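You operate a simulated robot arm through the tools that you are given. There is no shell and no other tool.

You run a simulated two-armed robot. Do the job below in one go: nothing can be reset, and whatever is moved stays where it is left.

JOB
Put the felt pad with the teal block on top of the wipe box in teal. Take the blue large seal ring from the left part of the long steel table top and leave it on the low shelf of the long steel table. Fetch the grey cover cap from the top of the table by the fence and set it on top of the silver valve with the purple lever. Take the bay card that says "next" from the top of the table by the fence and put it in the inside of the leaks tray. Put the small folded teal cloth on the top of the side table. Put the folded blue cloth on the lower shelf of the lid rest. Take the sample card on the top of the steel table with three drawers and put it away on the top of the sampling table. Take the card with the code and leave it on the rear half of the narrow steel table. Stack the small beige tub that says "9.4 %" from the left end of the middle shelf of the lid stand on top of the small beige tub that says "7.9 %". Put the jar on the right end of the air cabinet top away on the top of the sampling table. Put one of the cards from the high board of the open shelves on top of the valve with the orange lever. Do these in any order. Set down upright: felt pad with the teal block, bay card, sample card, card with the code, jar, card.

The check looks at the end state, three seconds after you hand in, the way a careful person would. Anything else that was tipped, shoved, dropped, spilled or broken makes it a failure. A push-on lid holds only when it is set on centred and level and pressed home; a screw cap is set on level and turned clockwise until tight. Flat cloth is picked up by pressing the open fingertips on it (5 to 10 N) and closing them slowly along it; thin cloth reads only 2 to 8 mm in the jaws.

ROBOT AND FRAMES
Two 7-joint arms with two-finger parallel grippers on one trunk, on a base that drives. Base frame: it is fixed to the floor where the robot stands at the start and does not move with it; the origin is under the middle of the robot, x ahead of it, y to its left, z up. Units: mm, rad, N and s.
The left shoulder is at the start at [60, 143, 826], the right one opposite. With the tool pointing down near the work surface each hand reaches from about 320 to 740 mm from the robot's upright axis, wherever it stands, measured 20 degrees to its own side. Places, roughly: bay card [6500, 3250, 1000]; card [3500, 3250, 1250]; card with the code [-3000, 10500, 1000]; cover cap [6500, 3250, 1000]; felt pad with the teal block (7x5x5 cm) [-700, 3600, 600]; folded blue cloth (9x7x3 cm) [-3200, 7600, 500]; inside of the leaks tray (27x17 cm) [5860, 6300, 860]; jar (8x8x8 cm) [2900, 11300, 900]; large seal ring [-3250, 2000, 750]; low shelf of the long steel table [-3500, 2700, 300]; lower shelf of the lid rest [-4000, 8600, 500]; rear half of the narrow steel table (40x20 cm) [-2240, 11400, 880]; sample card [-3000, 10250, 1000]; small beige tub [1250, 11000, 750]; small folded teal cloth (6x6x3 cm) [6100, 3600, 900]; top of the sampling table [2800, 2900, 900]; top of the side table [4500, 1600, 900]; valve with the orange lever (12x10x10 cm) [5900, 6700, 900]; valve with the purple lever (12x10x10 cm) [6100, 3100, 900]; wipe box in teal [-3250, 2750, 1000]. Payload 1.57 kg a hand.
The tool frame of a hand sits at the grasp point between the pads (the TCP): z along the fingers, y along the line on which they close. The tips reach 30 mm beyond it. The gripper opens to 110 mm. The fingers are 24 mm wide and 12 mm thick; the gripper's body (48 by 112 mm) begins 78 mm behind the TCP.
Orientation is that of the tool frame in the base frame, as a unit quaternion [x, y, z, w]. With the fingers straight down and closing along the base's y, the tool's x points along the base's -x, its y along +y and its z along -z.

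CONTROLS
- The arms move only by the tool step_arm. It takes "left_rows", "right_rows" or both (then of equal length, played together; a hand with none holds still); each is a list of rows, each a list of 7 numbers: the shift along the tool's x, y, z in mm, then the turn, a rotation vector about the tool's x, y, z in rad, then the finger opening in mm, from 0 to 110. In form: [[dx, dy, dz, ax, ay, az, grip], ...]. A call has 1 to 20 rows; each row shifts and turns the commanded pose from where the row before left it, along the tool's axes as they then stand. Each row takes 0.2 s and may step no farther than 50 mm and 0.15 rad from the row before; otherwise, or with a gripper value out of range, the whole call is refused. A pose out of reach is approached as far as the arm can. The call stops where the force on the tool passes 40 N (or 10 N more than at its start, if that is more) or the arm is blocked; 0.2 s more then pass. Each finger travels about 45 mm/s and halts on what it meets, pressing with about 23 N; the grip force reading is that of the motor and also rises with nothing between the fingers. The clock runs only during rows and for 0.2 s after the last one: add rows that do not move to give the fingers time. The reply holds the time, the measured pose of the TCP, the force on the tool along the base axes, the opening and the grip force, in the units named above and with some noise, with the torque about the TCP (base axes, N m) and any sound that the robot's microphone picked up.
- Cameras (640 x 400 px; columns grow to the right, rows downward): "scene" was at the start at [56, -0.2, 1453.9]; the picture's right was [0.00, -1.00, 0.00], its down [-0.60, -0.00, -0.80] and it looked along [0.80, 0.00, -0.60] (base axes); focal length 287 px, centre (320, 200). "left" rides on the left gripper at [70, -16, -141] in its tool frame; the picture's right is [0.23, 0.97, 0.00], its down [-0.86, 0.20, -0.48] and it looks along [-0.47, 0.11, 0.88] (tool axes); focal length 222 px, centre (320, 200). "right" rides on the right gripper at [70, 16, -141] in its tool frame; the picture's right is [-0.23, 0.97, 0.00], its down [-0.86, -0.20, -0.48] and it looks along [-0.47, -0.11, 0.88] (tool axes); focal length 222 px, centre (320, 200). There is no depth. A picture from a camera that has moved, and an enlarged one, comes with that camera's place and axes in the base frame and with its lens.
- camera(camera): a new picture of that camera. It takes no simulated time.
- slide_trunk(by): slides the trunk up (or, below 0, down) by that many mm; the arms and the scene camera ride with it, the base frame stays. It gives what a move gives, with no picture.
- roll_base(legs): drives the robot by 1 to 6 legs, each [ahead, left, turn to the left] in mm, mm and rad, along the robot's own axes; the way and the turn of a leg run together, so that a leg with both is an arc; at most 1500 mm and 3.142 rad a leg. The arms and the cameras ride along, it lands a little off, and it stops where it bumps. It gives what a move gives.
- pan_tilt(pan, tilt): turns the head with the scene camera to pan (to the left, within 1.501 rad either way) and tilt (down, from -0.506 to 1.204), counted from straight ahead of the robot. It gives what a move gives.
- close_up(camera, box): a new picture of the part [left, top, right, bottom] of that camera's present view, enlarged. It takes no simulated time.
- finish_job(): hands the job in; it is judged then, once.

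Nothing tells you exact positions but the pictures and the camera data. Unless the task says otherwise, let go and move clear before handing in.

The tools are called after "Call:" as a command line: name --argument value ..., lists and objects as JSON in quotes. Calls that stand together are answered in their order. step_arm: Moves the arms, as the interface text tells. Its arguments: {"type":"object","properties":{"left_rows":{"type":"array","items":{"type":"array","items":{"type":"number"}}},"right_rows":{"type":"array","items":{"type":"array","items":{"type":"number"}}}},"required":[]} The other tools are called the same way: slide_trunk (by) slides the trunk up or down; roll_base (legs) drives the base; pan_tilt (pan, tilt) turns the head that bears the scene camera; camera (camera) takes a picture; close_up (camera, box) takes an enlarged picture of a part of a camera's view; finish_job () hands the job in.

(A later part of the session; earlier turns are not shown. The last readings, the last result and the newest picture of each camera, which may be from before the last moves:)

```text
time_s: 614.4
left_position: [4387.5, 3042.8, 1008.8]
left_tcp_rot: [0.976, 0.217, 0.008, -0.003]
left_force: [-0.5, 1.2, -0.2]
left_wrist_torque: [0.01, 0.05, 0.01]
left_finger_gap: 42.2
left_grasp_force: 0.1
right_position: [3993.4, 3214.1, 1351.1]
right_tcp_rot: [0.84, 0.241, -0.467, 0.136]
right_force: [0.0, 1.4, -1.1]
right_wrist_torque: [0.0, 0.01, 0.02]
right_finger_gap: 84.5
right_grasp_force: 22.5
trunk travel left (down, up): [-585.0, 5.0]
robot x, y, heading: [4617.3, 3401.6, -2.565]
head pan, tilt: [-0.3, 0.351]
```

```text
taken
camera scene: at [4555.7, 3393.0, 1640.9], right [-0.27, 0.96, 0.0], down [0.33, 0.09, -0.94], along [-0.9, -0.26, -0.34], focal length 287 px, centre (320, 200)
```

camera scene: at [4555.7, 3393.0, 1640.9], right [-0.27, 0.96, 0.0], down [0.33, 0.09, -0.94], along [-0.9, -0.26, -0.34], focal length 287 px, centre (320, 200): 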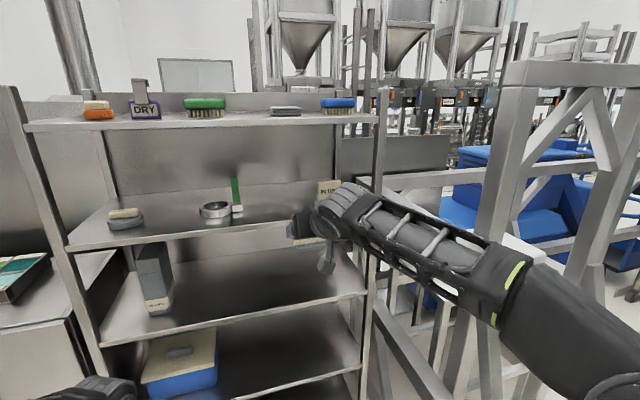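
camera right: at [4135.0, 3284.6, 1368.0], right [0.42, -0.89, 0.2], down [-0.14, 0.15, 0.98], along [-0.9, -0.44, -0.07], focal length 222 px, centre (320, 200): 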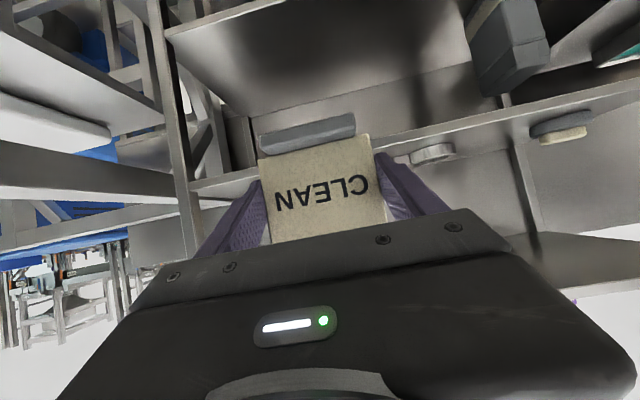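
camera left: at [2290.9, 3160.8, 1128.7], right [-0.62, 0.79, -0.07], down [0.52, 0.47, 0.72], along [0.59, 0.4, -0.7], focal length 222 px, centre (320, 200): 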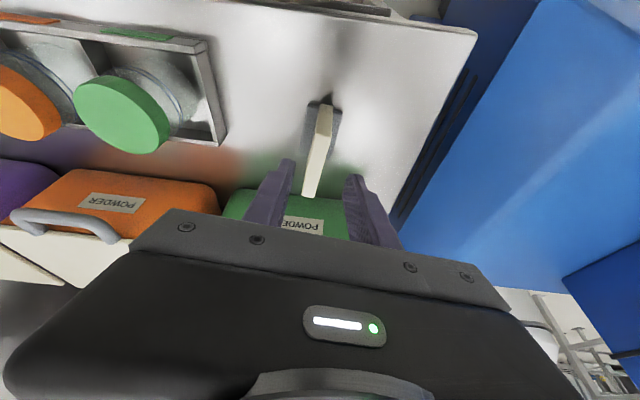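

The CLEAN card is in the right hand. Now the fence table (u 6140–7520, v −830 to −170): I turn to face −v and move along its north side.

Call:
step_arm --right_rows '[[16, 0, -26, 0, 0, 0, 74], [16, 0, -26, 0, 0, 0, 74]]'

Call:
roll_base --legs '[[0, 0, 1.55], [0, 700, 0]]'

Call:
pan_tilt --pan 0.0 --tilt 0.5

Call:
camera --camera "scene"

```text
time_s: 615.0
left_position: [4387.0, 3043.9, 1007.2]
left_tcp_rot: [0.976, 0.218, 0.008, -0.003]
left_force: [0.3, -0.1, 0.5]
left_wrist_torque: [0.02, -0.01, 0.01]
left_finger_gap: 42.0
left_grasp_force: 0.1
right_position: [4048.6, 3245.4, 1351.7]
right_tcp_rot: [0.84, 0.242, -0.467, 0.137]
right_force: [1.6, 0.2, -1.1]
right_wrist_torque: [-0.02, 0.02, 0.03]
right_finger_gap: 84.8
right_grasp_force: 23.2
trunk travel left (down, up): [-585.0, 5.0]
robot x, y, heading: [4619.2, 3401.3, -2.565]
head pan, tilt: [-0.3, 0.351]
```

```text
time_s: 622.7
left_position: [5590.2, 3522.4, 1008.4]
left_tcp_rot: [0.555, 0.832, 0.004, -0.008]
left_force: [-0.3, -0.2, -0.6]
left_wrist_torque: [0.02, 0.03, 0.0]
left_finger_gap: 42.2
left_grasp_force: 0.1
right_position: [5372.7, 3193.8, 1351.9]
right_tcp_rot: [0.44, 0.755, -0.243, 0.421]
right_force: [-0.5, 0.5, -0.8]
right_wrist_torque: [-0.01, -0.02, -0.02]
right_finger_gap: 84.5
right_grasp_force: 22.8
trunk travel left (down, up): [-585.0, 5.0]
robot x, y, heading: [5243.0, 3772.1, -1.038]
head pan, tilt: [-0.3, 0.351]
```

```text
time_s: 623.5
left_position: [5589.9, 3522.9, 1008.7]
left_tcp_rot: [0.556, 0.831, 0.004, -0.007]
left_force: [-0.1, -0.2, 0.3]
left_wrist_torque: [0.01, 0.01, -0.01]
left_finger_gap: 42.1
left_grasp_force: 0.0
right_position: [5372.2, 3193.1, 1351.8]
right_tcp_rot: [0.44, 0.755, -0.243, 0.421]
right_force: [-0.1, 0.3, -1.2]
right_wrist_torque: [0.01, 0.03, 0.02]
right_finger_gap: 84.5
right_grasp_force: 23.4
trunk travel left (down, up): [-585.0, 5.0]
robot x, y, heading: [5237.8, 3771.9, -1.032]
head pan, tilt: [0.0, 0.499]
```

```text
taken
camera scene: at [5270.8, 3718.1, 1627.2], right [-0.86, -0.51, 0.0], down [-0.24, 0.41, -0.88], along [0.44, -0.76, -0.48], focal length 287 px, centre (320, 200)
```

scene: 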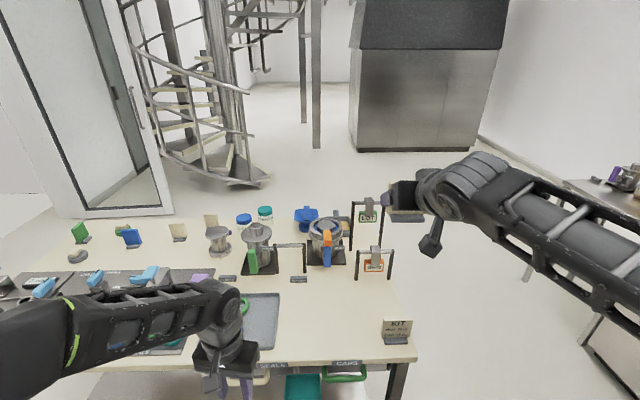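

I see the fence table's items. I zoom to identify the bay card "next", the grey cap, the purple-lever valve and the teal cloth.

Call:
close_up --camera "scene" --box '[0, 195, 240, 375]'

Call:
close_up --camera "scene" --box '[190, 190, 430, 370]'

```text
2.22 times, centred on (120, 285) of scene
camera zoom: at [5270.8, 3718.1, 1627.2], right [-0.86, -0.51, 0.0], down [-0.24, 0.41, -0.88], along [0.44, -0.76, -0.48], focal length 638 px, centre (764, 11)
```

zoom: 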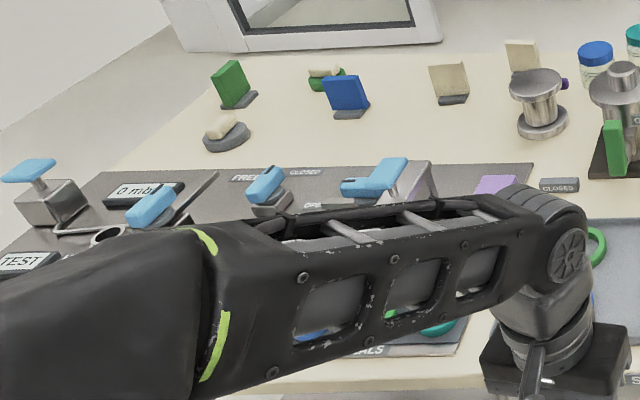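

```text
2.22 times, centred on (310, 280) of scene
camera zoom: at [5270.8, 3718.1, 1627.2], right [-0.86, -0.51, 0.0], down [-0.24, 0.41, -0.88], along [0.44, -0.76, -0.48], focal length 638 px, centre (342, 22)
```

zoom: 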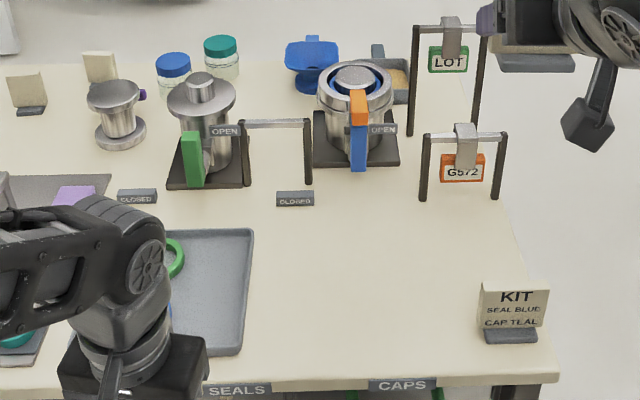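

The silver spool-shaped valve with a purple knob is at about (6100, 3100). I move further left along the table to see the rest (cap, "next" card, teal cloth).

Call:
roll_base --legs '[[0, 550, 0.02]]'

Call:
step_arm --left_rows '[[0, 45, 0, 0, 0, 0, 42], [0, 45, 0, 0, 0, 0, 42], [0, 45, 0, 0, 0, 0, 42]]'

Call:
camera --camera "scene"

Call:
close_up --camera "scene" --box '[150, 180, 430, 380]'

```text
time_s: 626.7
left_position: [6069.1, 3827.8, 1007.5]
left_tcp_rot: [0.537, 0.844, 0.004, -0.008]
left_force: [-0.3, -0.1, -0.5]
left_wrist_torque: [0.01, 0.02, 0.01]
left_finger_gap: 41.8
left_grasp_force: 0.1
right_position: [5865.0, 3490.4, 1351.6]
right_tcp_rot: [0.424, 0.764, -0.234, 0.426]
right_force: [1.8, 0.1, -0.5]
right_wrist_torque: [-0.02, 0.04, -0.04]
right_finger_gap: 84.6
right_grasp_force: 23.2
trunk travel left (down, up): [-585.0, 5.0]
robot x, y, heading: [5711.0, 4062.0, -0.999]
head pan, tilt: [0.0, 0.499]
```

```text
time_s: 627.5
left_position: [6192.9, 3883.1, 1008.8]
left_tcp_rot: [0.538, 0.843, 0.003, -0.008]
left_force: [0.2, -0.2, -0.3]
left_wrist_torque: [0.0, -0.04, 0.01]
left_finger_gap: 41.8
left_grasp_force: 0.1
right_position: [5868.0, 3488.4, 1351.8]
right_tcp_rot: [0.423, 0.765, -0.233, 0.426]
right_force: [0.4, -0.5, -0.7]
right_wrist_torque: [0.0, -0.04, -0.03]
right_finger_gap: 84.2
right_grasp_force: 23.1
trunk travel left (down, up): [-585.0, 5.0]
robot x, y, heading: [5712.4, 4060.1, -0.995]
head pan, tilt: [0.0, 0.499]
```

```text
taken
camera scene: at [5743.4, 4009.8, 1627.2], right [-0.84, -0.54, 0.0], down [-0.26, 0.4, -0.88], along [0.48, -0.74, -0.48], focal length 287 px, centre (320, 200)
```

scene: 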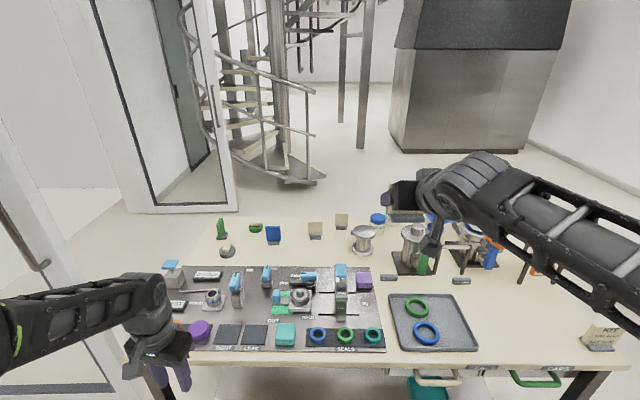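

```text
2.00 times, centred on (290, 280) of scene
camera zoom: at [5743.4, 4009.8, 1627.2], right [-0.84, -0.54, 0.0], down [-0.26, 0.4, -0.88], along [0.48, -0.74, -0.48], focal length 574 px, centre (380, 40)
```

zoom: 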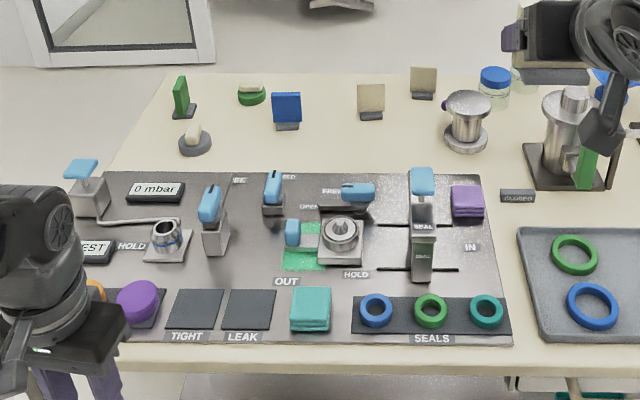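

I see the teal folded cloth at the panel's front, cards at the rear, and a purple cap at front-left. I move the left hand up and aside to see what's beneath it.

Call:
step_arm --left_rows '[[20, 20, -30, 0, 0, 0, 42], [20, 30, -30, 0, 0, 0, 42], [0, 35, -30, 0, 0, 0, 42], [0, 40, 0, 0, 0, 0, 42]]'

Call:
pan_tilt --pan 0.4 --tilt 0.6

Call:
camera --camera "scene"

Call:
close_up --camera "scene" --box '[200, 180, 480, 380]'

```text
time_s: 628.5
left_position: [6290.6, 3970.5, 1101.3]
left_tcp_rot: [0.538, 0.843, 0.005, -0.009]
left_force: [0.2, 0.1, 0.3]
left_wrist_torque: [-0.02, 0.02, 0.01]
left_finger_gap: 42.2
left_grasp_force: 0.1
right_position: [5866.2, 3488.7, 1351.1]
right_tcp_rot: [0.424, 0.764, -0.234, 0.426]
right_force: [0.3, 0.1, -0.8]
right_wrist_torque: [0.01, 0.0, -0.01]
right_finger_gap: 84.4
right_grasp_force: 23.6
trunk travel left (down, up): [-585.0, 5.0]
robot x, y, heading: [5705.8, 4061.7, -0.997]
head pan, tilt: [0.0, 0.499]
```

```text
time_s: 629.3
left_position: [6288.5, 3969.5, 1101.6]
left_tcp_rot: [0.537, 0.843, 0.003, -0.008]
left_force: [0.1, -0.9, -0.1]
left_wrist_torque: [-0.02, 0.01, -0.02]
left_finger_gap: 41.9
left_grasp_force: 0.0
right_position: [5866.9, 3490.1, 1350.5]
right_tcp_rot: [0.425, 0.764, -0.235, 0.426]
right_force: [-0.1, 0.2, -1.3]
right_wrist_torque: [0.0, 0.03, 0.02]
right_finger_gap: 84.5
right_grasp_force: 22.7
trunk travel left (down, up): [-585.0, 5.0]
robot x, y, heading: [5711.6, 4063.6, -1.0]
head pan, tilt: [0.4, 0.6]
```

```text
taken
camera scene: at [5766.1, 4035.9, 1618.1], right [-0.56, -0.83, 0.0], down [-0.47, 0.32, -0.83], along [0.68, -0.46, -0.56], focal length 287 px, centre (320, 200)
```

scene: 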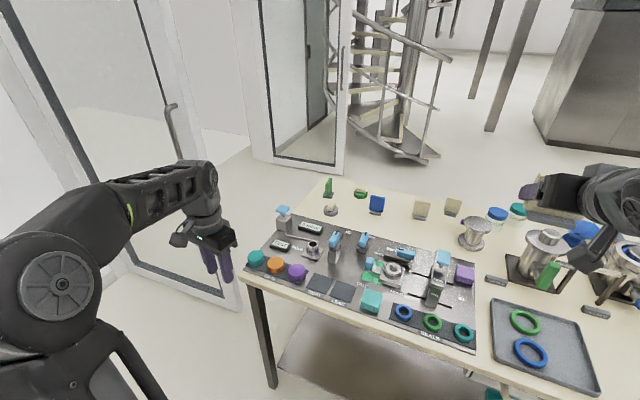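

```text
2.00 times, centred on (340, 280) of scene
camera zoom: at [5766.1, 4035.9, 1618.1], right [-0.56, -0.83, 0.0], down [-0.47, 0.32, -0.83], along [0.68, -0.46, -0.56], focal length 574 px, centre (280, 40)
```

zoom: 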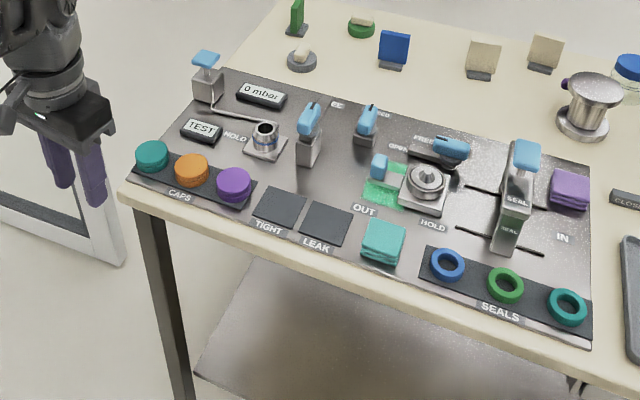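

The grey disc with a beige knob near the rear-left looks like the grey cover cap (a green one is beside it). I zoom in closer on the rear items.

Call:
close_up --camera "scene" --box '[310, 170, 430, 230]'

Call:
close_up --camera "scene" --box '[400, 180, 520, 260]'

```text
5.33 times, centred on (370, 200) of scene
camera zoom: at [5766.1, 4035.9, 1618.1], right [-0.56, -0.83, 0.0], down [-0.47, 0.32, -0.83], along [0.68, -0.46, -0.56], focal length 1532 px, centre (53, 200)
```

zoom: 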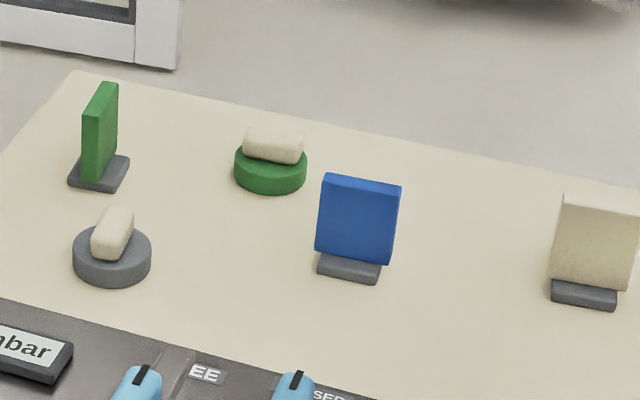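

```text
5.00 times, centred on (460, 220) of scene
camera zoom: at [5766.1, 4035.9, 1618.1], right [-0.56, -0.83, 0.0], down [-0.47, 0.32, -0.83], along [0.68, -0.46, -0.56], focal length 1436 px, centre (-380, 100)
```

zoom: 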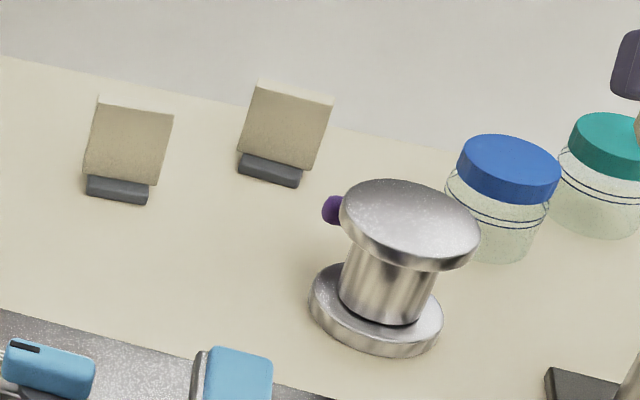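

The bay-card texts face the other (south) side, and the cap, cards and purple-lever valve stand near the south edge. I drive around the table's left end to its south side.

Call:
roll_base --legs '[[0, -1500, -0.015], [1050, 0, 0], [1050, 0, 0], [0, 1300, 0]]'

Call:
camera --camera "scene"

```text
time_s: 653.0
left_position: [7207.2, 2010.9, 1100.7]
left_tcp_rot: [0.538, 0.843, 0.004, -0.008]
left_force: [0.5, 0.0, -0.2]
left_wrist_torque: [0.01, 0.06, -0.01]
left_finger_gap: 42.1
left_grasp_force: 0.0
right_position: [6784.2, 1530.0, 1352.2]
right_tcp_rot: [0.424, 0.764, -0.235, 0.426]
right_force: [0.2, 0.2, -1.4]
right_wrist_torque: [-0.02, 0.0, -0.02]
right_finger_gap: 84.3
right_grasp_force: 22.3
trunk travel left (down, up): [-585.0, 5.0]
robot x, y, heading: [6631.1, 2102.8, -0.995]
head pan, tilt: [0.4, 0.6]
```

```text
taken
camera scene: at [6685.4, 2077.8, 1618.1], right [-0.56, -0.83, 0.0], down [-0.47, 0.32, -0.82], along [0.68, -0.46, -0.57], focal length 287 px, centre (320, 200)
```

scene: 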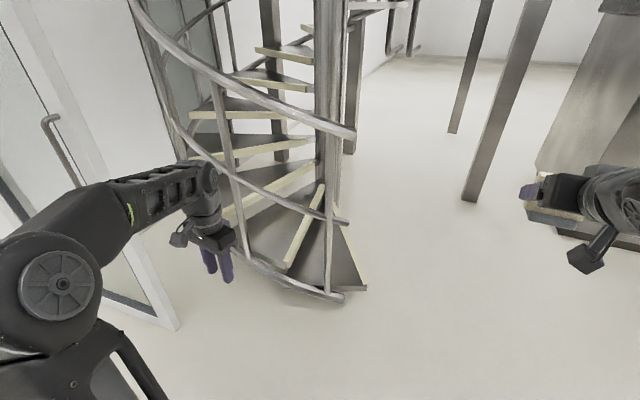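

I'm on the south side; now I turn around to face the table (+v).

Call:
roll_base --legs '[[0, 0, 3.12]]'

Call:
pan_tilt --pan 0.0 --tilt 0.5

Call:
camera --camera "scene"

Call:
close_up --camera "scene" --box '[200, 150, 480, 330]'

```text
time_s: 660.7
left_position: [6050.3, 2193.5, 1101.5]
left_tcp_rot: [0.844, -0.537, 0.008, 0.004]
left_force: [-0.8, 0.1, 0.0]
left_wrist_torque: [0.0, 0.03, 0.02]
left_finger_gap: 42.1
left_grasp_force: 0.0
right_position: [6473.2, 2673.3, 1351.3]
right_tcp_rot: [0.764, -0.423, -0.427, -0.233]
right_force: [0.3, 0.0, -0.5]
right_wrist_torque: [0.0, 0.04, 0.05]
right_finger_gap: 84.3
right_grasp_force: 23.3
trunk travel left (down, up): [-585.0, 5.0]
robot x, y, heading: [6627.2, 2105.1, 2.145]
head pan, tilt: [0.4, 0.6]
```

```text
time_s: 661.6
left_position: [6050.5, 2193.8, 1102.0]
left_tcp_rot: [0.843, -0.538, 0.008, 0.004]
left_force: [-0.4, -0.4, 0.2]
left_wrist_torque: [-0.03, 0.03, 0.01]
left_finger_gap: 42.0
left_grasp_force: 0.0
right_position: [6473.0, 2673.6, 1351.5]
right_tcp_rot: [0.764, -0.423, -0.427, -0.233]
right_force: [0.0, -0.4, -1.0]
right_wrist_torque: [-0.04, -0.01, -0.01]
right_finger_gap: 84.1
right_grasp_force: 23.0
trunk travel left (down, up): [-585.0, 5.0]
robot x, y, heading: [6628.4, 2101.1, 2.144]
head pan, tilt: [0.0, 0.499]
```

```text
taken
camera scene: at [6594.7, 2153.5, 1627.1], right [0.84, 0.54, 0.0], down [0.26, -0.4, -0.88], along [-0.48, 0.74, -0.48], focal length 287 px, centre (320, 200)
```

scene: 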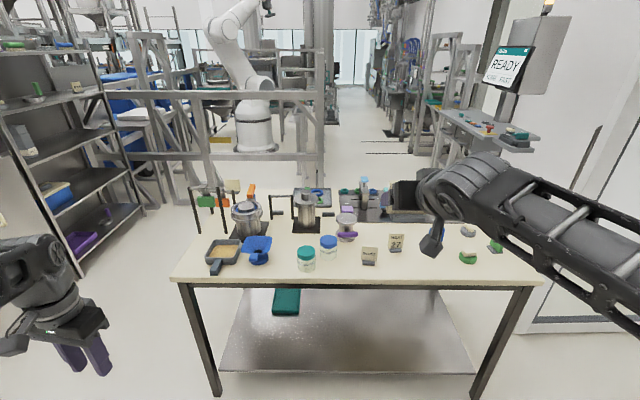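

```text
2.22 times, centred on (340, 240) of scene
camera zoom: at [6594.7, 2153.5, 1627.1], right [0.84, 0.54, 0.0], down [0.26, -0.4, -0.88], along [-0.48, 0.74, -0.48], focal length 638 px, centre (276, 111)
```

zoom: 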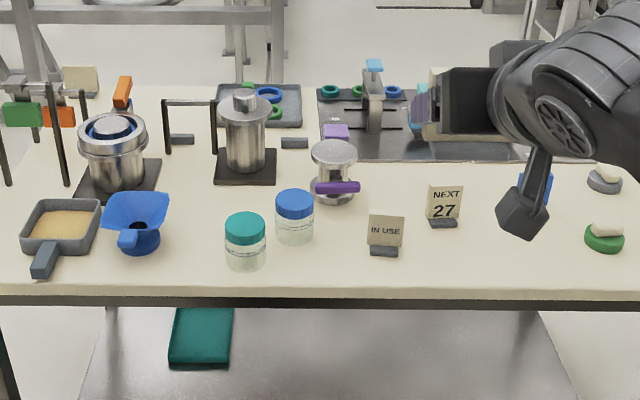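

From here I read "NEXT 27" and "IN USE"; the purple-lever valve is at (6112, 3109), the grey cap at about (6578, 3428). I move right and closer to the cap.

Call:
roll_base --legs '[[0, -400, -0.018], [300, -380, 0]]'

Call:
camera --camera "scene"

Call:
close_up --camera "scene" --box '[140, 170, 420, 370]'

```text
time_s: 666.5
left_position: [6553.0, 2866.1, 1100.9]
left_tcp_rot: [0.841, -0.54, 0.008, 0.004]
left_force: [0.0, -0.4, -0.2]
left_wrist_torque: [-0.03, 0.0, 0.02]
left_finger_gap: 41.9
left_grasp_force: 0.0
right_position: [6979.5, 3344.7, 1351.7]
right_tcp_rot: [0.762, -0.427, -0.426, -0.236]
right_force: [-0.2, 0.7, -1.7]
right_wrist_torque: [-0.01, -0.03, -0.01]
right_finger_gap: 84.5
right_grasp_force: 22.9
trunk travel left (down, up): [-585.0, 5.0]
robot x, y, heading: [7127.5, 2771.0, 2.141]
head pan, tilt: [0.0, 0.499]
```

```text
taken
camera scene: at [7097.3, 2822.6, 1627.1], right [0.84, 0.54, 0.0], down [0.26, -0.4, -0.88], along [-0.47, 0.74, -0.48], focal length 287 px, centre (320, 200)
```

scene: 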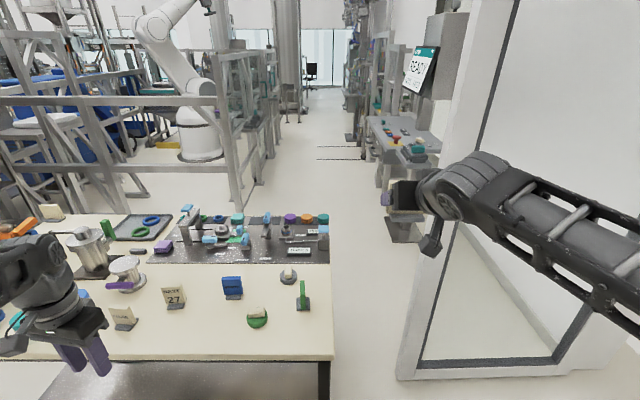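

```text
2.00 times, centred on (280, 270) of scene
camera zoom: at [7097.3, 2822.6, 1627.1], right [0.84, 0.54, 0.0], down [0.26, -0.4, -0.88], along [-0.47, 0.74, -0.48], focal length 574 px, centre (400, 60)
```

zoom: 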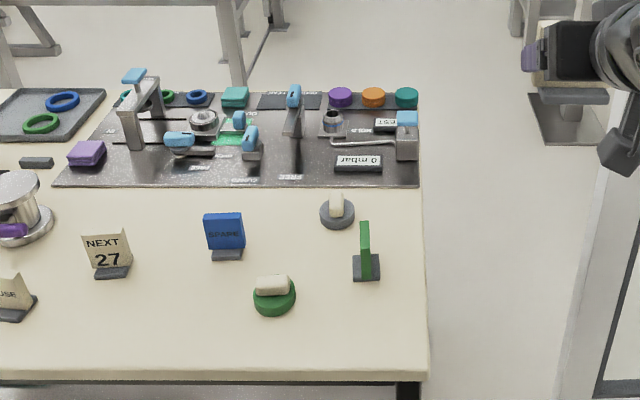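

The grey cap (handle along v, disc on the table) is at about (6572, 3427). I drive 190 mm closer and bring the left hand above it.

Call:
roll_base --legs '[[190, 0, -0.012]]'

Call:
step_arm --left_rows '[[-27, -31.5, 0, 0, 0, 0, 60], [-27, -31.5, 0, 0, 0, 0, 60], [-27, -31.5, 0, 0, 0, 0, 60], [-27, -31.5, 0, 0, 0, 0, 60], [-27, -31.5, 0, 0, 0, 0, 60], [-27, -31.5, 0, 0, 0, 0, 60], [-27, -31.5, 0, 0, 0, 0, 60], [-27, -31.5, 5, 0, 0, 0, 60], [-27, -31.5, 5, 0, 0, 0, 60], [-20, -31.5, 5, 0, 0, 0, 60]]'

Call:
camera --camera "left"

Call:
camera --camera "scene"

```text
time_s: 668.1
left_position: [6452.4, 3034.3, 1100.4]
left_tcp_rot: [0.838, -0.546, 0.009, 0.004]
left_force: [-0.8, 0.3, -0.7]
left_wrist_torque: [0.0, -0.01, -0.01]
left_finger_gap: 41.8
left_grasp_force: 0.0
right_position: [6884.1, 3508.2, 1351.3]
right_tcp_rot: [0.76, -0.432, -0.424, -0.237]
right_force: [-0.7, 0.9, -1.0]
right_wrist_torque: [-0.02, 0.01, 0.02]
right_finger_gap: 84.5
right_grasp_force: 22.8
trunk travel left (down, up): [-585.0, 5.0]
robot x, y, heading: [7030.9, 2933.1, 2.125]
head pan, tilt: [0.0, 0.499]
```

```text
time_s: 670.3
left_position: [6635.9, 3402.0, 1079.7]
left_tcp_rot: [0.838, -0.545, 0.008, 0.005]
left_force: [-0.2, 0.6, 0.1]
left_wrist_torque: [0.0, 0.03, -0.03]
left_finger_gap: 60.2
left_grasp_force: 0.0
right_position: [6886.5, 3507.5, 1350.9]
right_tcp_rot: [0.76, -0.432, -0.424, -0.237]
right_force: [-0.1, -0.1, -1.0]
right_wrist_torque: [-0.06, -0.01, 0.0]
right_finger_gap: 84.5
right_grasp_force: 23.5
trunk travel left (down, up): [-585.0, 5.0]
robot x, y, heading: [7032.5, 2935.0, 2.127]
head pan, tilt: [0.0, 0.499]
```

```text
taken
camera left: at [6678.9, 3346.8, 1223.3], right [-0.8, -0.6, 0.0], down [-0.53, 0.71, 0.46], along [-0.28, 0.37, -0.89], focal length 222 px, centre (320, 200)
```

left: 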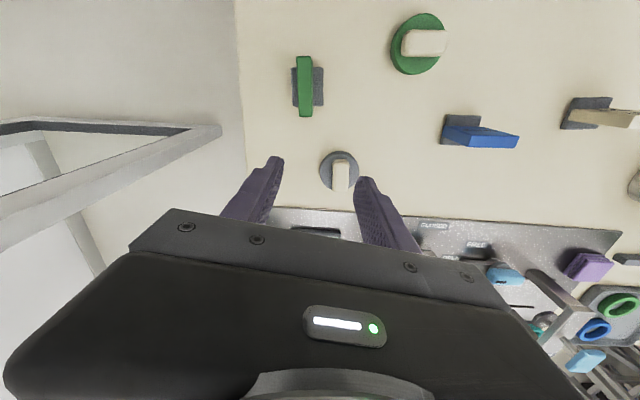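

```text
taken
camera scene: at [6997.8, 2984.7, 1627.2], right [0.85, 0.53, 0.0], down [0.25, -0.41, -0.88], along [-0.46, 0.75, -0.48], focal length 287 px, centre (320, 200)
```

scene: 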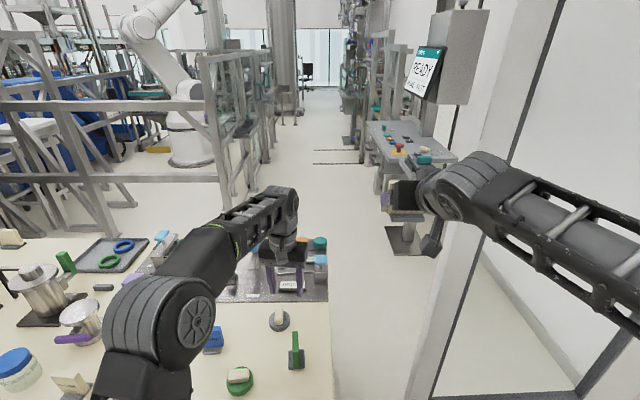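

The cap's handle is at (6580, 3420), turned about 0.3 rad from my tool. I rotate the tool, shift over it and lower 80 mm.

Call:
step_arm --left_rows '[[0, 0, 0, 0, 0, -0.15, 60], [0, 0, 0, 0, 0, -0.15, 60], [-25.2, 15.2, 0, 0, 0, 0, 60], [-25.2, 15.2, 0, 0, 0, 0, 60], [0, 0, 40, 0, 0, 0, 60], [0, 0, 40, 0, 0, 0, 60]]'

Call:
camera --camera "left"

Call:
close_up --camera "scene" --box '[200, 220, 360, 380]'

```text
time_s: 671.7
left_position: [6633.3, 3398.6, 997.8]
left_tcp_rot: [0.91, -0.414, 0.008, 0.006]
left_force: [1.2, -0.2, -0.9]
left_wrist_torque: [0.02, -0.04, -0.01]
left_finger_gap: 59.7
left_grasp_force: 0.0
left hand out of reach, approached as far as the arm can: row 3, 4
right_position: [6883.4, 3507.4, 1351.7]
right_tcp_rot: [0.76, -0.431, -0.424, -0.237]
right_force: [0.1, 0.3, -1.9]
right_wrist_torque: [0.02, -0.03, 0.0]
right_finger_gap: 84.4
right_grasp_force: 22.6
trunk travel left (down, up): [-585.0, 5.0]
robot x, y, heading: [7030.4, 2931.5, 2.128]
head pan, tilt: [0.0, 0.499]
```

```text
taken
camera left: at [6691.5, 3358.7, 1141.8], right [-0.58, -0.81, 0.01], down [-0.72, 0.52, 0.46], along [-0.38, 0.27, -0.89], focal length 222 px, centre (320, 200)
```

left: 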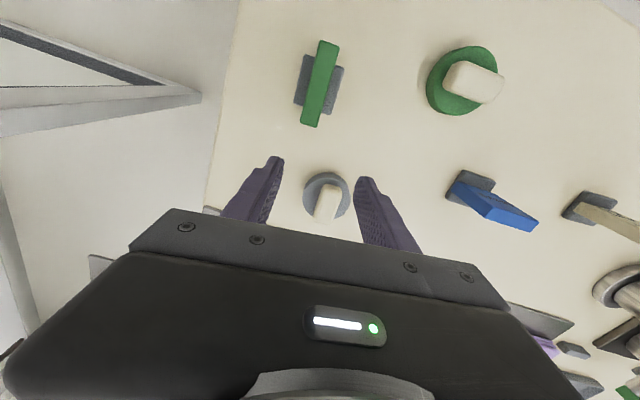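

```text
2.50 times, centred on (280, 300) of scene
camera zoom: at [6996.1, 2983.5, 1627.2], right [0.85, 0.53, 0.0], down [0.25, -0.41, -0.88], along [-0.46, 0.75, -0.48], focal length 718 px, centre (420, -50)
```

zoom: 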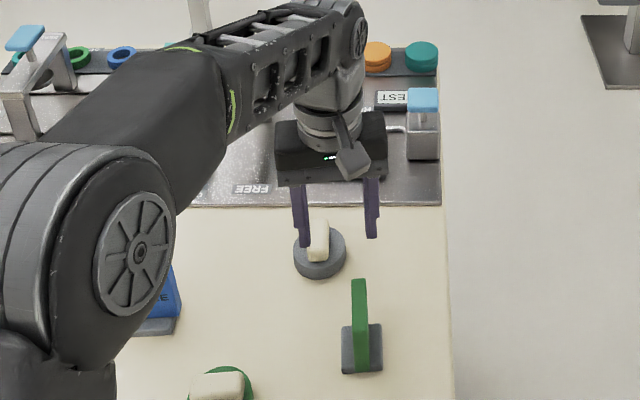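

Call:
step_arm --left_rows '[[-23.5, 11, 10, 0, 0, 0, 60], [-23.5, 11, 10, 0, 0, 0, 60]]'

Call:
camera --camera "left"

```text
time_s: 672.3
left_position: [6585.4, 3422.6, 979.1]
left_tcp_rot: [0.91, -0.414, 0.007, 0.005]
left_force: [0.5, 0.2, -0.1]
left_wrist_torque: [0.0, 0.04, 0.03]
left_finger_gap: 60.0
left_grasp_force: 0.1
right_position: [6883.8, 3506.7, 1351.9]
right_tcp_rot: [0.76, -0.432, -0.424, -0.238]
right_force: [-0.7, -0.2, -1.2]
right_wrist_torque: [-0.04, 0.01, -0.02]
right_finger_gap: 84.4
right_grasp_force: 23.1
trunk travel left (down, up): [-585.0, 5.0]
robot x, y, heading: [7031.4, 2932.7, 2.126]
head pan, tilt: [0.0, 0.499]
```

```text
taken
camera left: at [6643.6, 3382.1, 1122.7], right [-0.59, -0.81, 0.01], down [-0.72, 0.52, 0.46], along [-0.38, 0.27, -0.89], focal length 222 px, centre (320, 200)
```

left: 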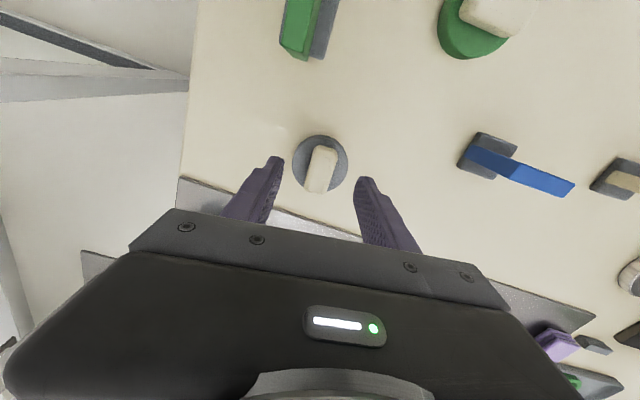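

Aligned with the handle. I lower 45 mm and look, then a bit more.

Call:
step_arm --left_rows '[[0, 0, 40, 0, 0, 0, 56]]'

Call:
camera --camera "left"

Call:
close_up --camera "scene" --box '[220, 250, 340, 370]'

```text
time_s: 672.7
left_position: [6588.8, 3424.8, 939.1]
left_tcp_rot: [0.91, -0.414, 0.008, 0.005]
left_force: [-0.2, -0.5, -0.5]
left_wrist_torque: [-0.02, -0.02, 0.01]
left_finger_gap: 56.2
left_grasp_force: 0.0
right_position: [6884.9, 3507.8, 1351.6]
right_tcp_rot: [0.761, -0.431, -0.423, -0.237]
right_force: [1.3, 0.0, -1.5]
right_wrist_torque: [-0.04, -0.05, -0.01]
right_finger_gap: 84.5
right_grasp_force: 23.1
trunk travel left (down, up): [-585.0, 5.0]
robot x, y, heading: [7027.0, 2934.4, 2.123]
head pan, tilt: [0.0, 0.499]
```

```text
taken
camera left: at [6645.8, 3385.6, 1082.7], right [-0.58, -0.81, 0.01], down [-0.72, 0.52, 0.46], along [-0.38, 0.27, -0.89], focal length 222 px, centre (320, 200)
```

left: 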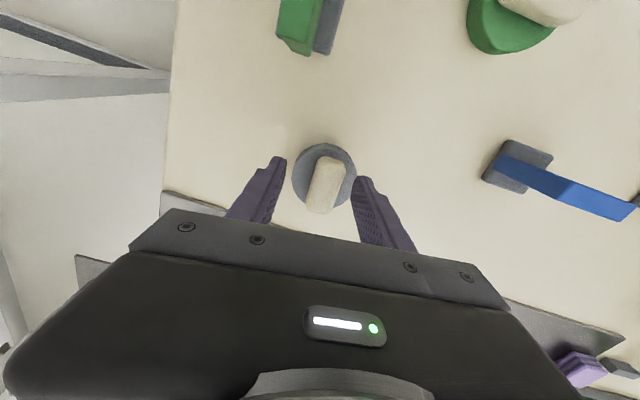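

```text
3.33 times, centred on (280, 310) of scene
camera zoom: at [6995.6, 2984.4, 1627.1], right [0.85, 0.53, 0.0], down [0.25, -0.41, -0.88], along [-0.46, 0.75, -0.48], focal length 958 px, centre (453, -167)
```

zoom: 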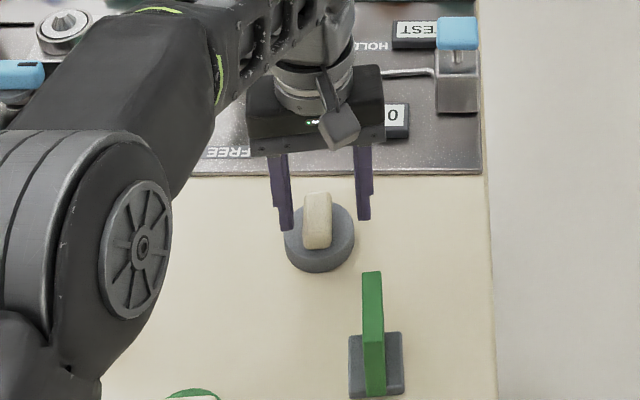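

Call:
step_arm --left_rows '[[-3, 5, 0, 0, 0, 0, 56], [0, 0, 14, 0, 0, 0, 56]]'

Call:
step_arm --left_rows '[[0, 0, 4, 0, 0, 0, 56]]'

Call:
step_arm --left_rows '[[0, 0, 3, 0, 0, 0, 56]]'

Call:
camera --camera "left"

```text
time_s: 673.3
left_position: [6581.6, 3421.2, 924.8]
left_tcp_rot: [0.911, -0.413, 0.008, 0.005]
left_force: [0.4, 0.6, 1.0]
left_wrist_torque: [0.0, -0.02, 0.01]
left_finger_gap: 55.9
left_grasp_force: 0.0
right_position: [6884.5, 3507.0, 1351.2]
right_tcp_rot: [0.76, -0.431, -0.425, -0.238]
right_force: [0.0, 0.3, -1.3]
right_wrist_torque: [-0.01, -0.03, -0.03]
right_finger_gap: 83.9
right_grasp_force: 22.9
trunk travel left (down, up): [-585.0, 5.0]
robot x, y, heading: [7026.8, 2933.1, 2.124]
head pan, tilt: [0.0, 0.499]
```

```text
time_s: 673.7
left_position: [6582.4, 3422.1, 921.6]
left_tcp_rot: [0.91, -0.415, 0.007, 0.005]
left_force: [0.2, -0.6, -0.1]
left_wrist_torque: [-0.02, 0.0, 0.0]
left_finger_gap: 56.2
left_grasp_force: 0.1
right_position: [6885.4, 3506.4, 1351.7]
right_tcp_rot: [0.76, -0.431, -0.424, -0.237]
right_force: [-0.3, 0.2, -1.1]
right_wrist_torque: [-0.01, 0.0, 0.01]
right_finger_gap: 84.4
right_grasp_force: 22.7
trunk travel left (down, up): [-585.0, 5.0]
robot x, y, heading: [7030.3, 2931.9, 2.127]
head pan, tilt: [0.0, 0.499]
```

```text
time_s: 674.1
left_position: [6581.5, 3420.9, 917.8]
left_tcp_rot: [0.91, -0.414, 0.007, 0.005]
left_force: [0.5, 1.1, 0.6]
left_wrist_torque: [-0.04, 0.0, -0.04]
left_finger_gap: 56.2
left_grasp_force: 0.0
right_position: [6884.9, 3506.9, 1350.6]
right_tcp_rot: [0.76, -0.431, -0.425, -0.237]
right_force: [0.4, 0.3, -1.4]
right_wrist_torque: [-0.02, 0.02, -0.01]
right_finger_gap: 84.6
right_grasp_force: 23.2
trunk travel left (down, up): [-585.0, 5.0]
robot x, y, heading: [7030.5, 2929.4, 2.126]
head pan, tilt: [0.0, 0.499]
```

```text
taken
camera left: at [6639.8, 3381.5, 1062.2], right [-0.58, -0.81, 0.01], down [-0.72, 0.52, 0.46], along [-0.38, 0.27, -0.89], focal length 222 px, centre (320, 200)
```

left: 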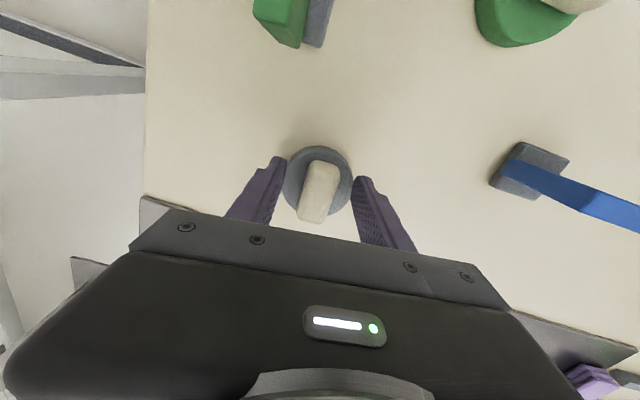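

Call:
step_arm --left_rows '[[0, 0, 4, 0, 0, 0, 50]]'

Call:
step_arm --left_rows '[[0, 0, 4, 0, 0, 0, 44]]'

Call:
step_arm --left_rows '[[0, 0, 0, 0, 0, 0, 34], [0, 0, 0, 0, 0, 0, 26], [0, 0, 0, 0, 0, 0, 18], [0, 0, 0, 0, 0, 0, 10], [0, 0, 0, 0, 0, 0, 6], [0, 0, 0, 0, 0, 0, 6]]'

Call:
camera --camera "left"

```text
time_s: 674.5
left_position: [6581.4, 3421.0, 915.1]
left_tcp_rot: [0.91, -0.414, 0.008, 0.005]
left_force: [-0.2, 1.0, -0.1]
left_wrist_torque: [-0.03, -0.01, 0.01]
left_finger_gap: 50.2
left_grasp_force: 0.1
right_position: [6883.5, 3506.5, 1351.5]
right_tcp_rot: [0.76, -0.431, -0.424, -0.238]
right_force: [0.6, 0.0, -0.7]
right_wrist_torque: [-0.05, 0.02, -0.01]
right_finger_gap: 84.3
right_grasp_force: 23.0
trunk travel left (down, up): [-585.0, 5.0]
robot x, y, heading: [7028.9, 2929.6, 2.124]
head pan, tilt: [0.0, 0.499]
```

```text
time_s: 674.9
left_position: [6583.1, 3420.2, 912.3]
left_tcp_rot: [0.91, -0.414, 0.006, 0.003]
left_force: [0.5, 0.8, 3.4]
left_wrist_torque: [0.13, -0.08, -0.07]
left_finger_gap: 44.0
left_grasp_force: 0.1
right_position: [6885.9, 3505.7, 1352.1]
right_tcp_rot: [0.76, -0.431, -0.424, -0.238]
right_force: [0.0, -0.1, -0.1]
right_wrist_torque: [-0.01, -0.03, -0.03]
right_finger_gap: 84.5
right_grasp_force: 23.0
trunk travel left (down, up): [-585.0, 5.0]
robot x, y, heading: [7031.5, 2930.4, 2.123]
head pan, tilt: [0.0, 0.499]
```

```text
time_s: 676.3
left_position: [6581.6, 3419.7, 913.0]
left_tcp_rot: [0.91, -0.414, 0.006, 0.005]
left_force: [-2.4, -0.5, 9.2]
left_wrist_torque: [0.1, -0.07, 0.08]
left_finger_gap: 25.2
left_grasp_force: 22.2
right_position: [6886.5, 3505.1, 1351.3]
right_tcp_rot: [0.76, -0.431, -0.424, -0.237]
right_force: [0.3, -0.1, -1.5]
right_wrist_torque: [-0.01, -0.03, -0.01]
right_finger_gap: 84.5
right_grasp_force: 23.2
trunk travel left (down, up): [-585.0, 5.0]
robot x, y, heading: [7031.0, 2934.3, 2.131]
head pan, tilt: [0.0, 0.499]
```

```text
taken
camera left: at [6639.4, 3379.7, 1055.8], right [-0.58, -0.81, 0.01], down [-0.72, 0.52, 0.47], along [-0.38, 0.27, -0.89], focal length 222 px, centre (320, 200)
```

left: 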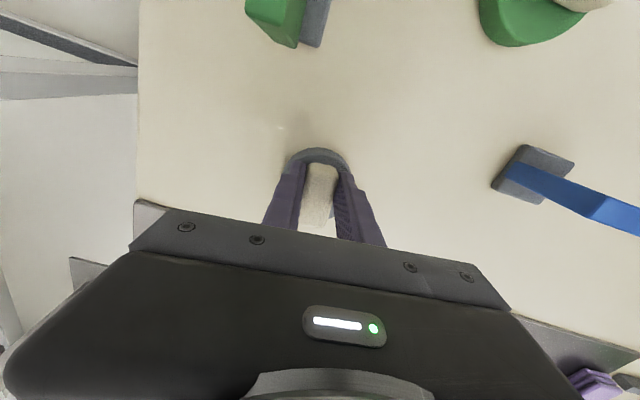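

Handle gripped (25 mm), disc top at ≈882. I lift, pull back a little and strafe left to the purple-lever valve.

Call:
step_arm --left_rows '[[0, 0, -40, 0, 0, 0, 6], [0, 0, -40, 0, 0, 0, 6], [40, 0, -20, 0, 0, 0, 6], [40, 0, -30, 0, 0, 0, 6], [40, 0, -30, 0, 0, 0, 6], [30, 0, -30, 0, 0, 0, 6]]'

Call:
camera --camera "left"

Call:
roll_base --legs '[[0, 560, 0]]'

Call:
camera --camera "scene"

Call:
camera --camera "left"

```text
time_s: 677.7
left_position: [6684.2, 3306.2, 1106.6]
left_tcp_rot: [0.91, -0.414, 0.007, 0.005]
left_force: [-0.4, -1.2, -0.6]
left_wrist_torque: [0.02, -0.02, 0.01]
left_finger_gap: 25.2
left_grasp_force: 23.1
right_position: [6885.5, 3507.4, 1352.1]
right_tcp_rot: [0.76, -0.432, -0.423, -0.238]
right_force: [0.9, -0.1, -0.7]
right_wrist_torque: [-0.01, 0.02, 0.05]
right_finger_gap: 84.5
right_grasp_force: 23.7
trunk travel left (down, up): [-585.0, 5.0]
robot x, y, heading: [7031.4, 2931.5, 2.127]
head pan, tilt: [0.0, 0.499]
```

```text
taken
camera left: at [6740.8, 3266.6, 1250.3], right [-0.58, -0.81, 0.01], down [-0.72, 0.52, 0.46], along [-0.38, 0.27, -0.89], focal length 222 px, centre (320, 200)
```

left: 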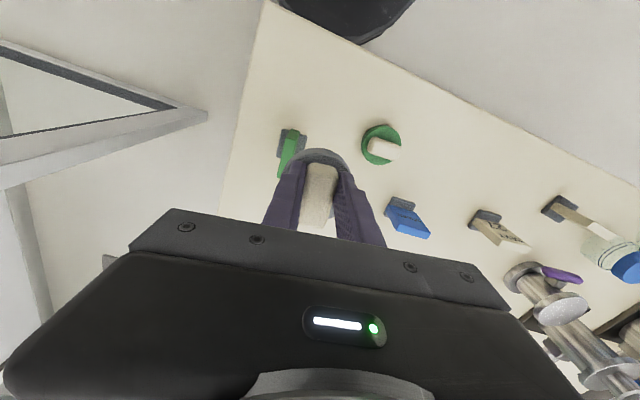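

```text
time_s: 680.9
left_position: [6203.3, 3004.8, 1106.6]
left_tcp_rot: [0.912, -0.41, 0.007, 0.004]
left_force: [0.3, -0.2, -0.8]
left_wrist_torque: [0.01, 0.0, -0.03]
left_finger_gap: 25.2
left_grasp_force: 22.8
right_position: [6403.6, 3206.1, 1351.0]
right_tcp_rot: [0.763, -0.427, -0.425, -0.235]
right_force: [0.3, -0.2, -0.5]
right_wrist_torque: [0.02, -0.03, -0.04]
right_finger_gap: 84.0
right_grasp_force: 22.8
trunk travel left (down, up): [-585.0, 5.0]
robot x, y, heading: [6553.3, 2631.1, 2.135]
head pan, tilt: [0.0, 0.499]
```

```text
taken
camera scene: at [6518.8, 2683.8, 1627.2], right [0.84, 0.54, 0.0], down [0.26, -0.4, -0.88], along [-0.47, 0.74, -0.48], focal length 287 px, centre (320, 200)
```

scene: 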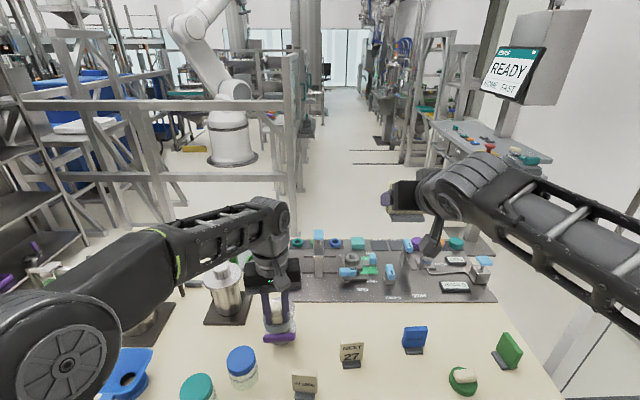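

```text
taken
camera left: at [6260.6, 2966.0, 1250.0], right [-0.58, -0.82, 0.01], down [-0.72, 0.51, 0.46], along [-0.38, 0.26, -0.89], focal length 222 px, centre (320, 200)
```

left: 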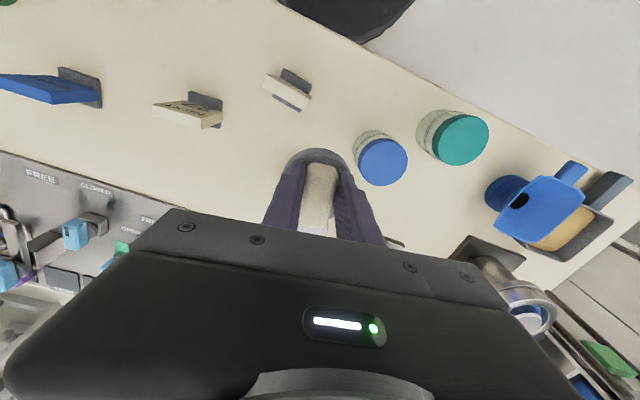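

The valve top is at about (6118, 3100, 953). I move the cap forward 128 mm while lowering to TCP 1060, then look.

Call:
step_arm --left_rows '[[-42.6, 0.2, 16, 0, 0, 0, 6], [-42.6, 0.2, 16, 0, 0, 0, 6], [-42.6, 0.2, 16, 0, 0, 0, 6]]'

Call:
camera --camera "left"

Call:
close_up --camera "scene" --box '[200, 220, 360, 380]'

```text
time_s: 681.7
left_position: [6117.8, 3099.4, 1053.9]
left_tcp_rot: [0.912, -0.41, 0.009, 0.006]
left_force: [-0.6, 0.3, -1.4]
left_wrist_torque: [-0.03, -0.01, -0.02]
left_finger_gap: 25.2
left_grasp_force: 23.1
right_position: [6401.3, 3208.9, 1350.4]
right_tcp_rot: [0.762, -0.428, -0.424, -0.236]
right_force: [-0.2, 0.1, -1.0]
right_wrist_torque: [0.03, -0.04, -0.06]
right_finger_gap: 84.2
right_grasp_force: 23.0
trunk travel left (down, up): [-585.0, 5.0]
robot x, y, heading: [6550.8, 2633.4, 2.134]
head pan, tilt: [0.0, 0.499]
```

```text
taken
camera left: at [6175.1, 3060.5, 1198.2], right [-0.58, -0.82, 0.01], down [-0.72, 0.52, 0.46], along [-0.38, 0.26, -0.89], focal length 222 px, centre (320, 200)
```

left: 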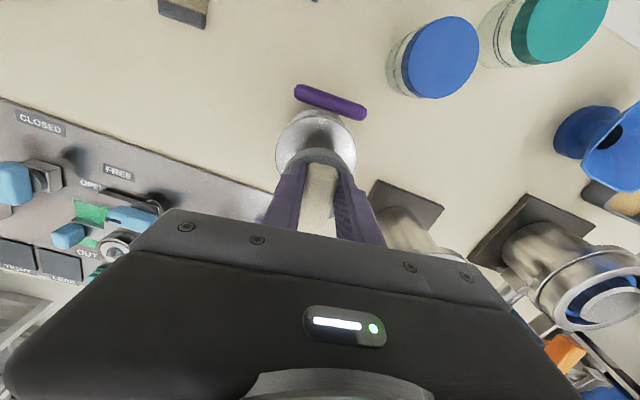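

```text
2.50 times, centred on (280, 300) of scene
camera zoom: at [6518.2, 2686.1, 1627.1], right [0.84, 0.54, 0.0], down [0.26, -0.41, -0.88], along [-0.47, 0.74, -0.48], focal length 718 px, centre (420, -50)
```

zoom: 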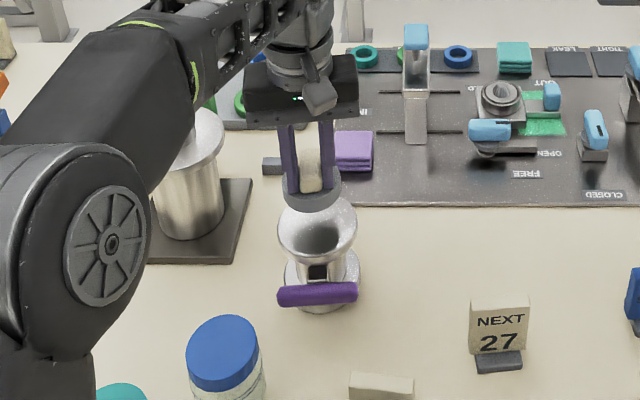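

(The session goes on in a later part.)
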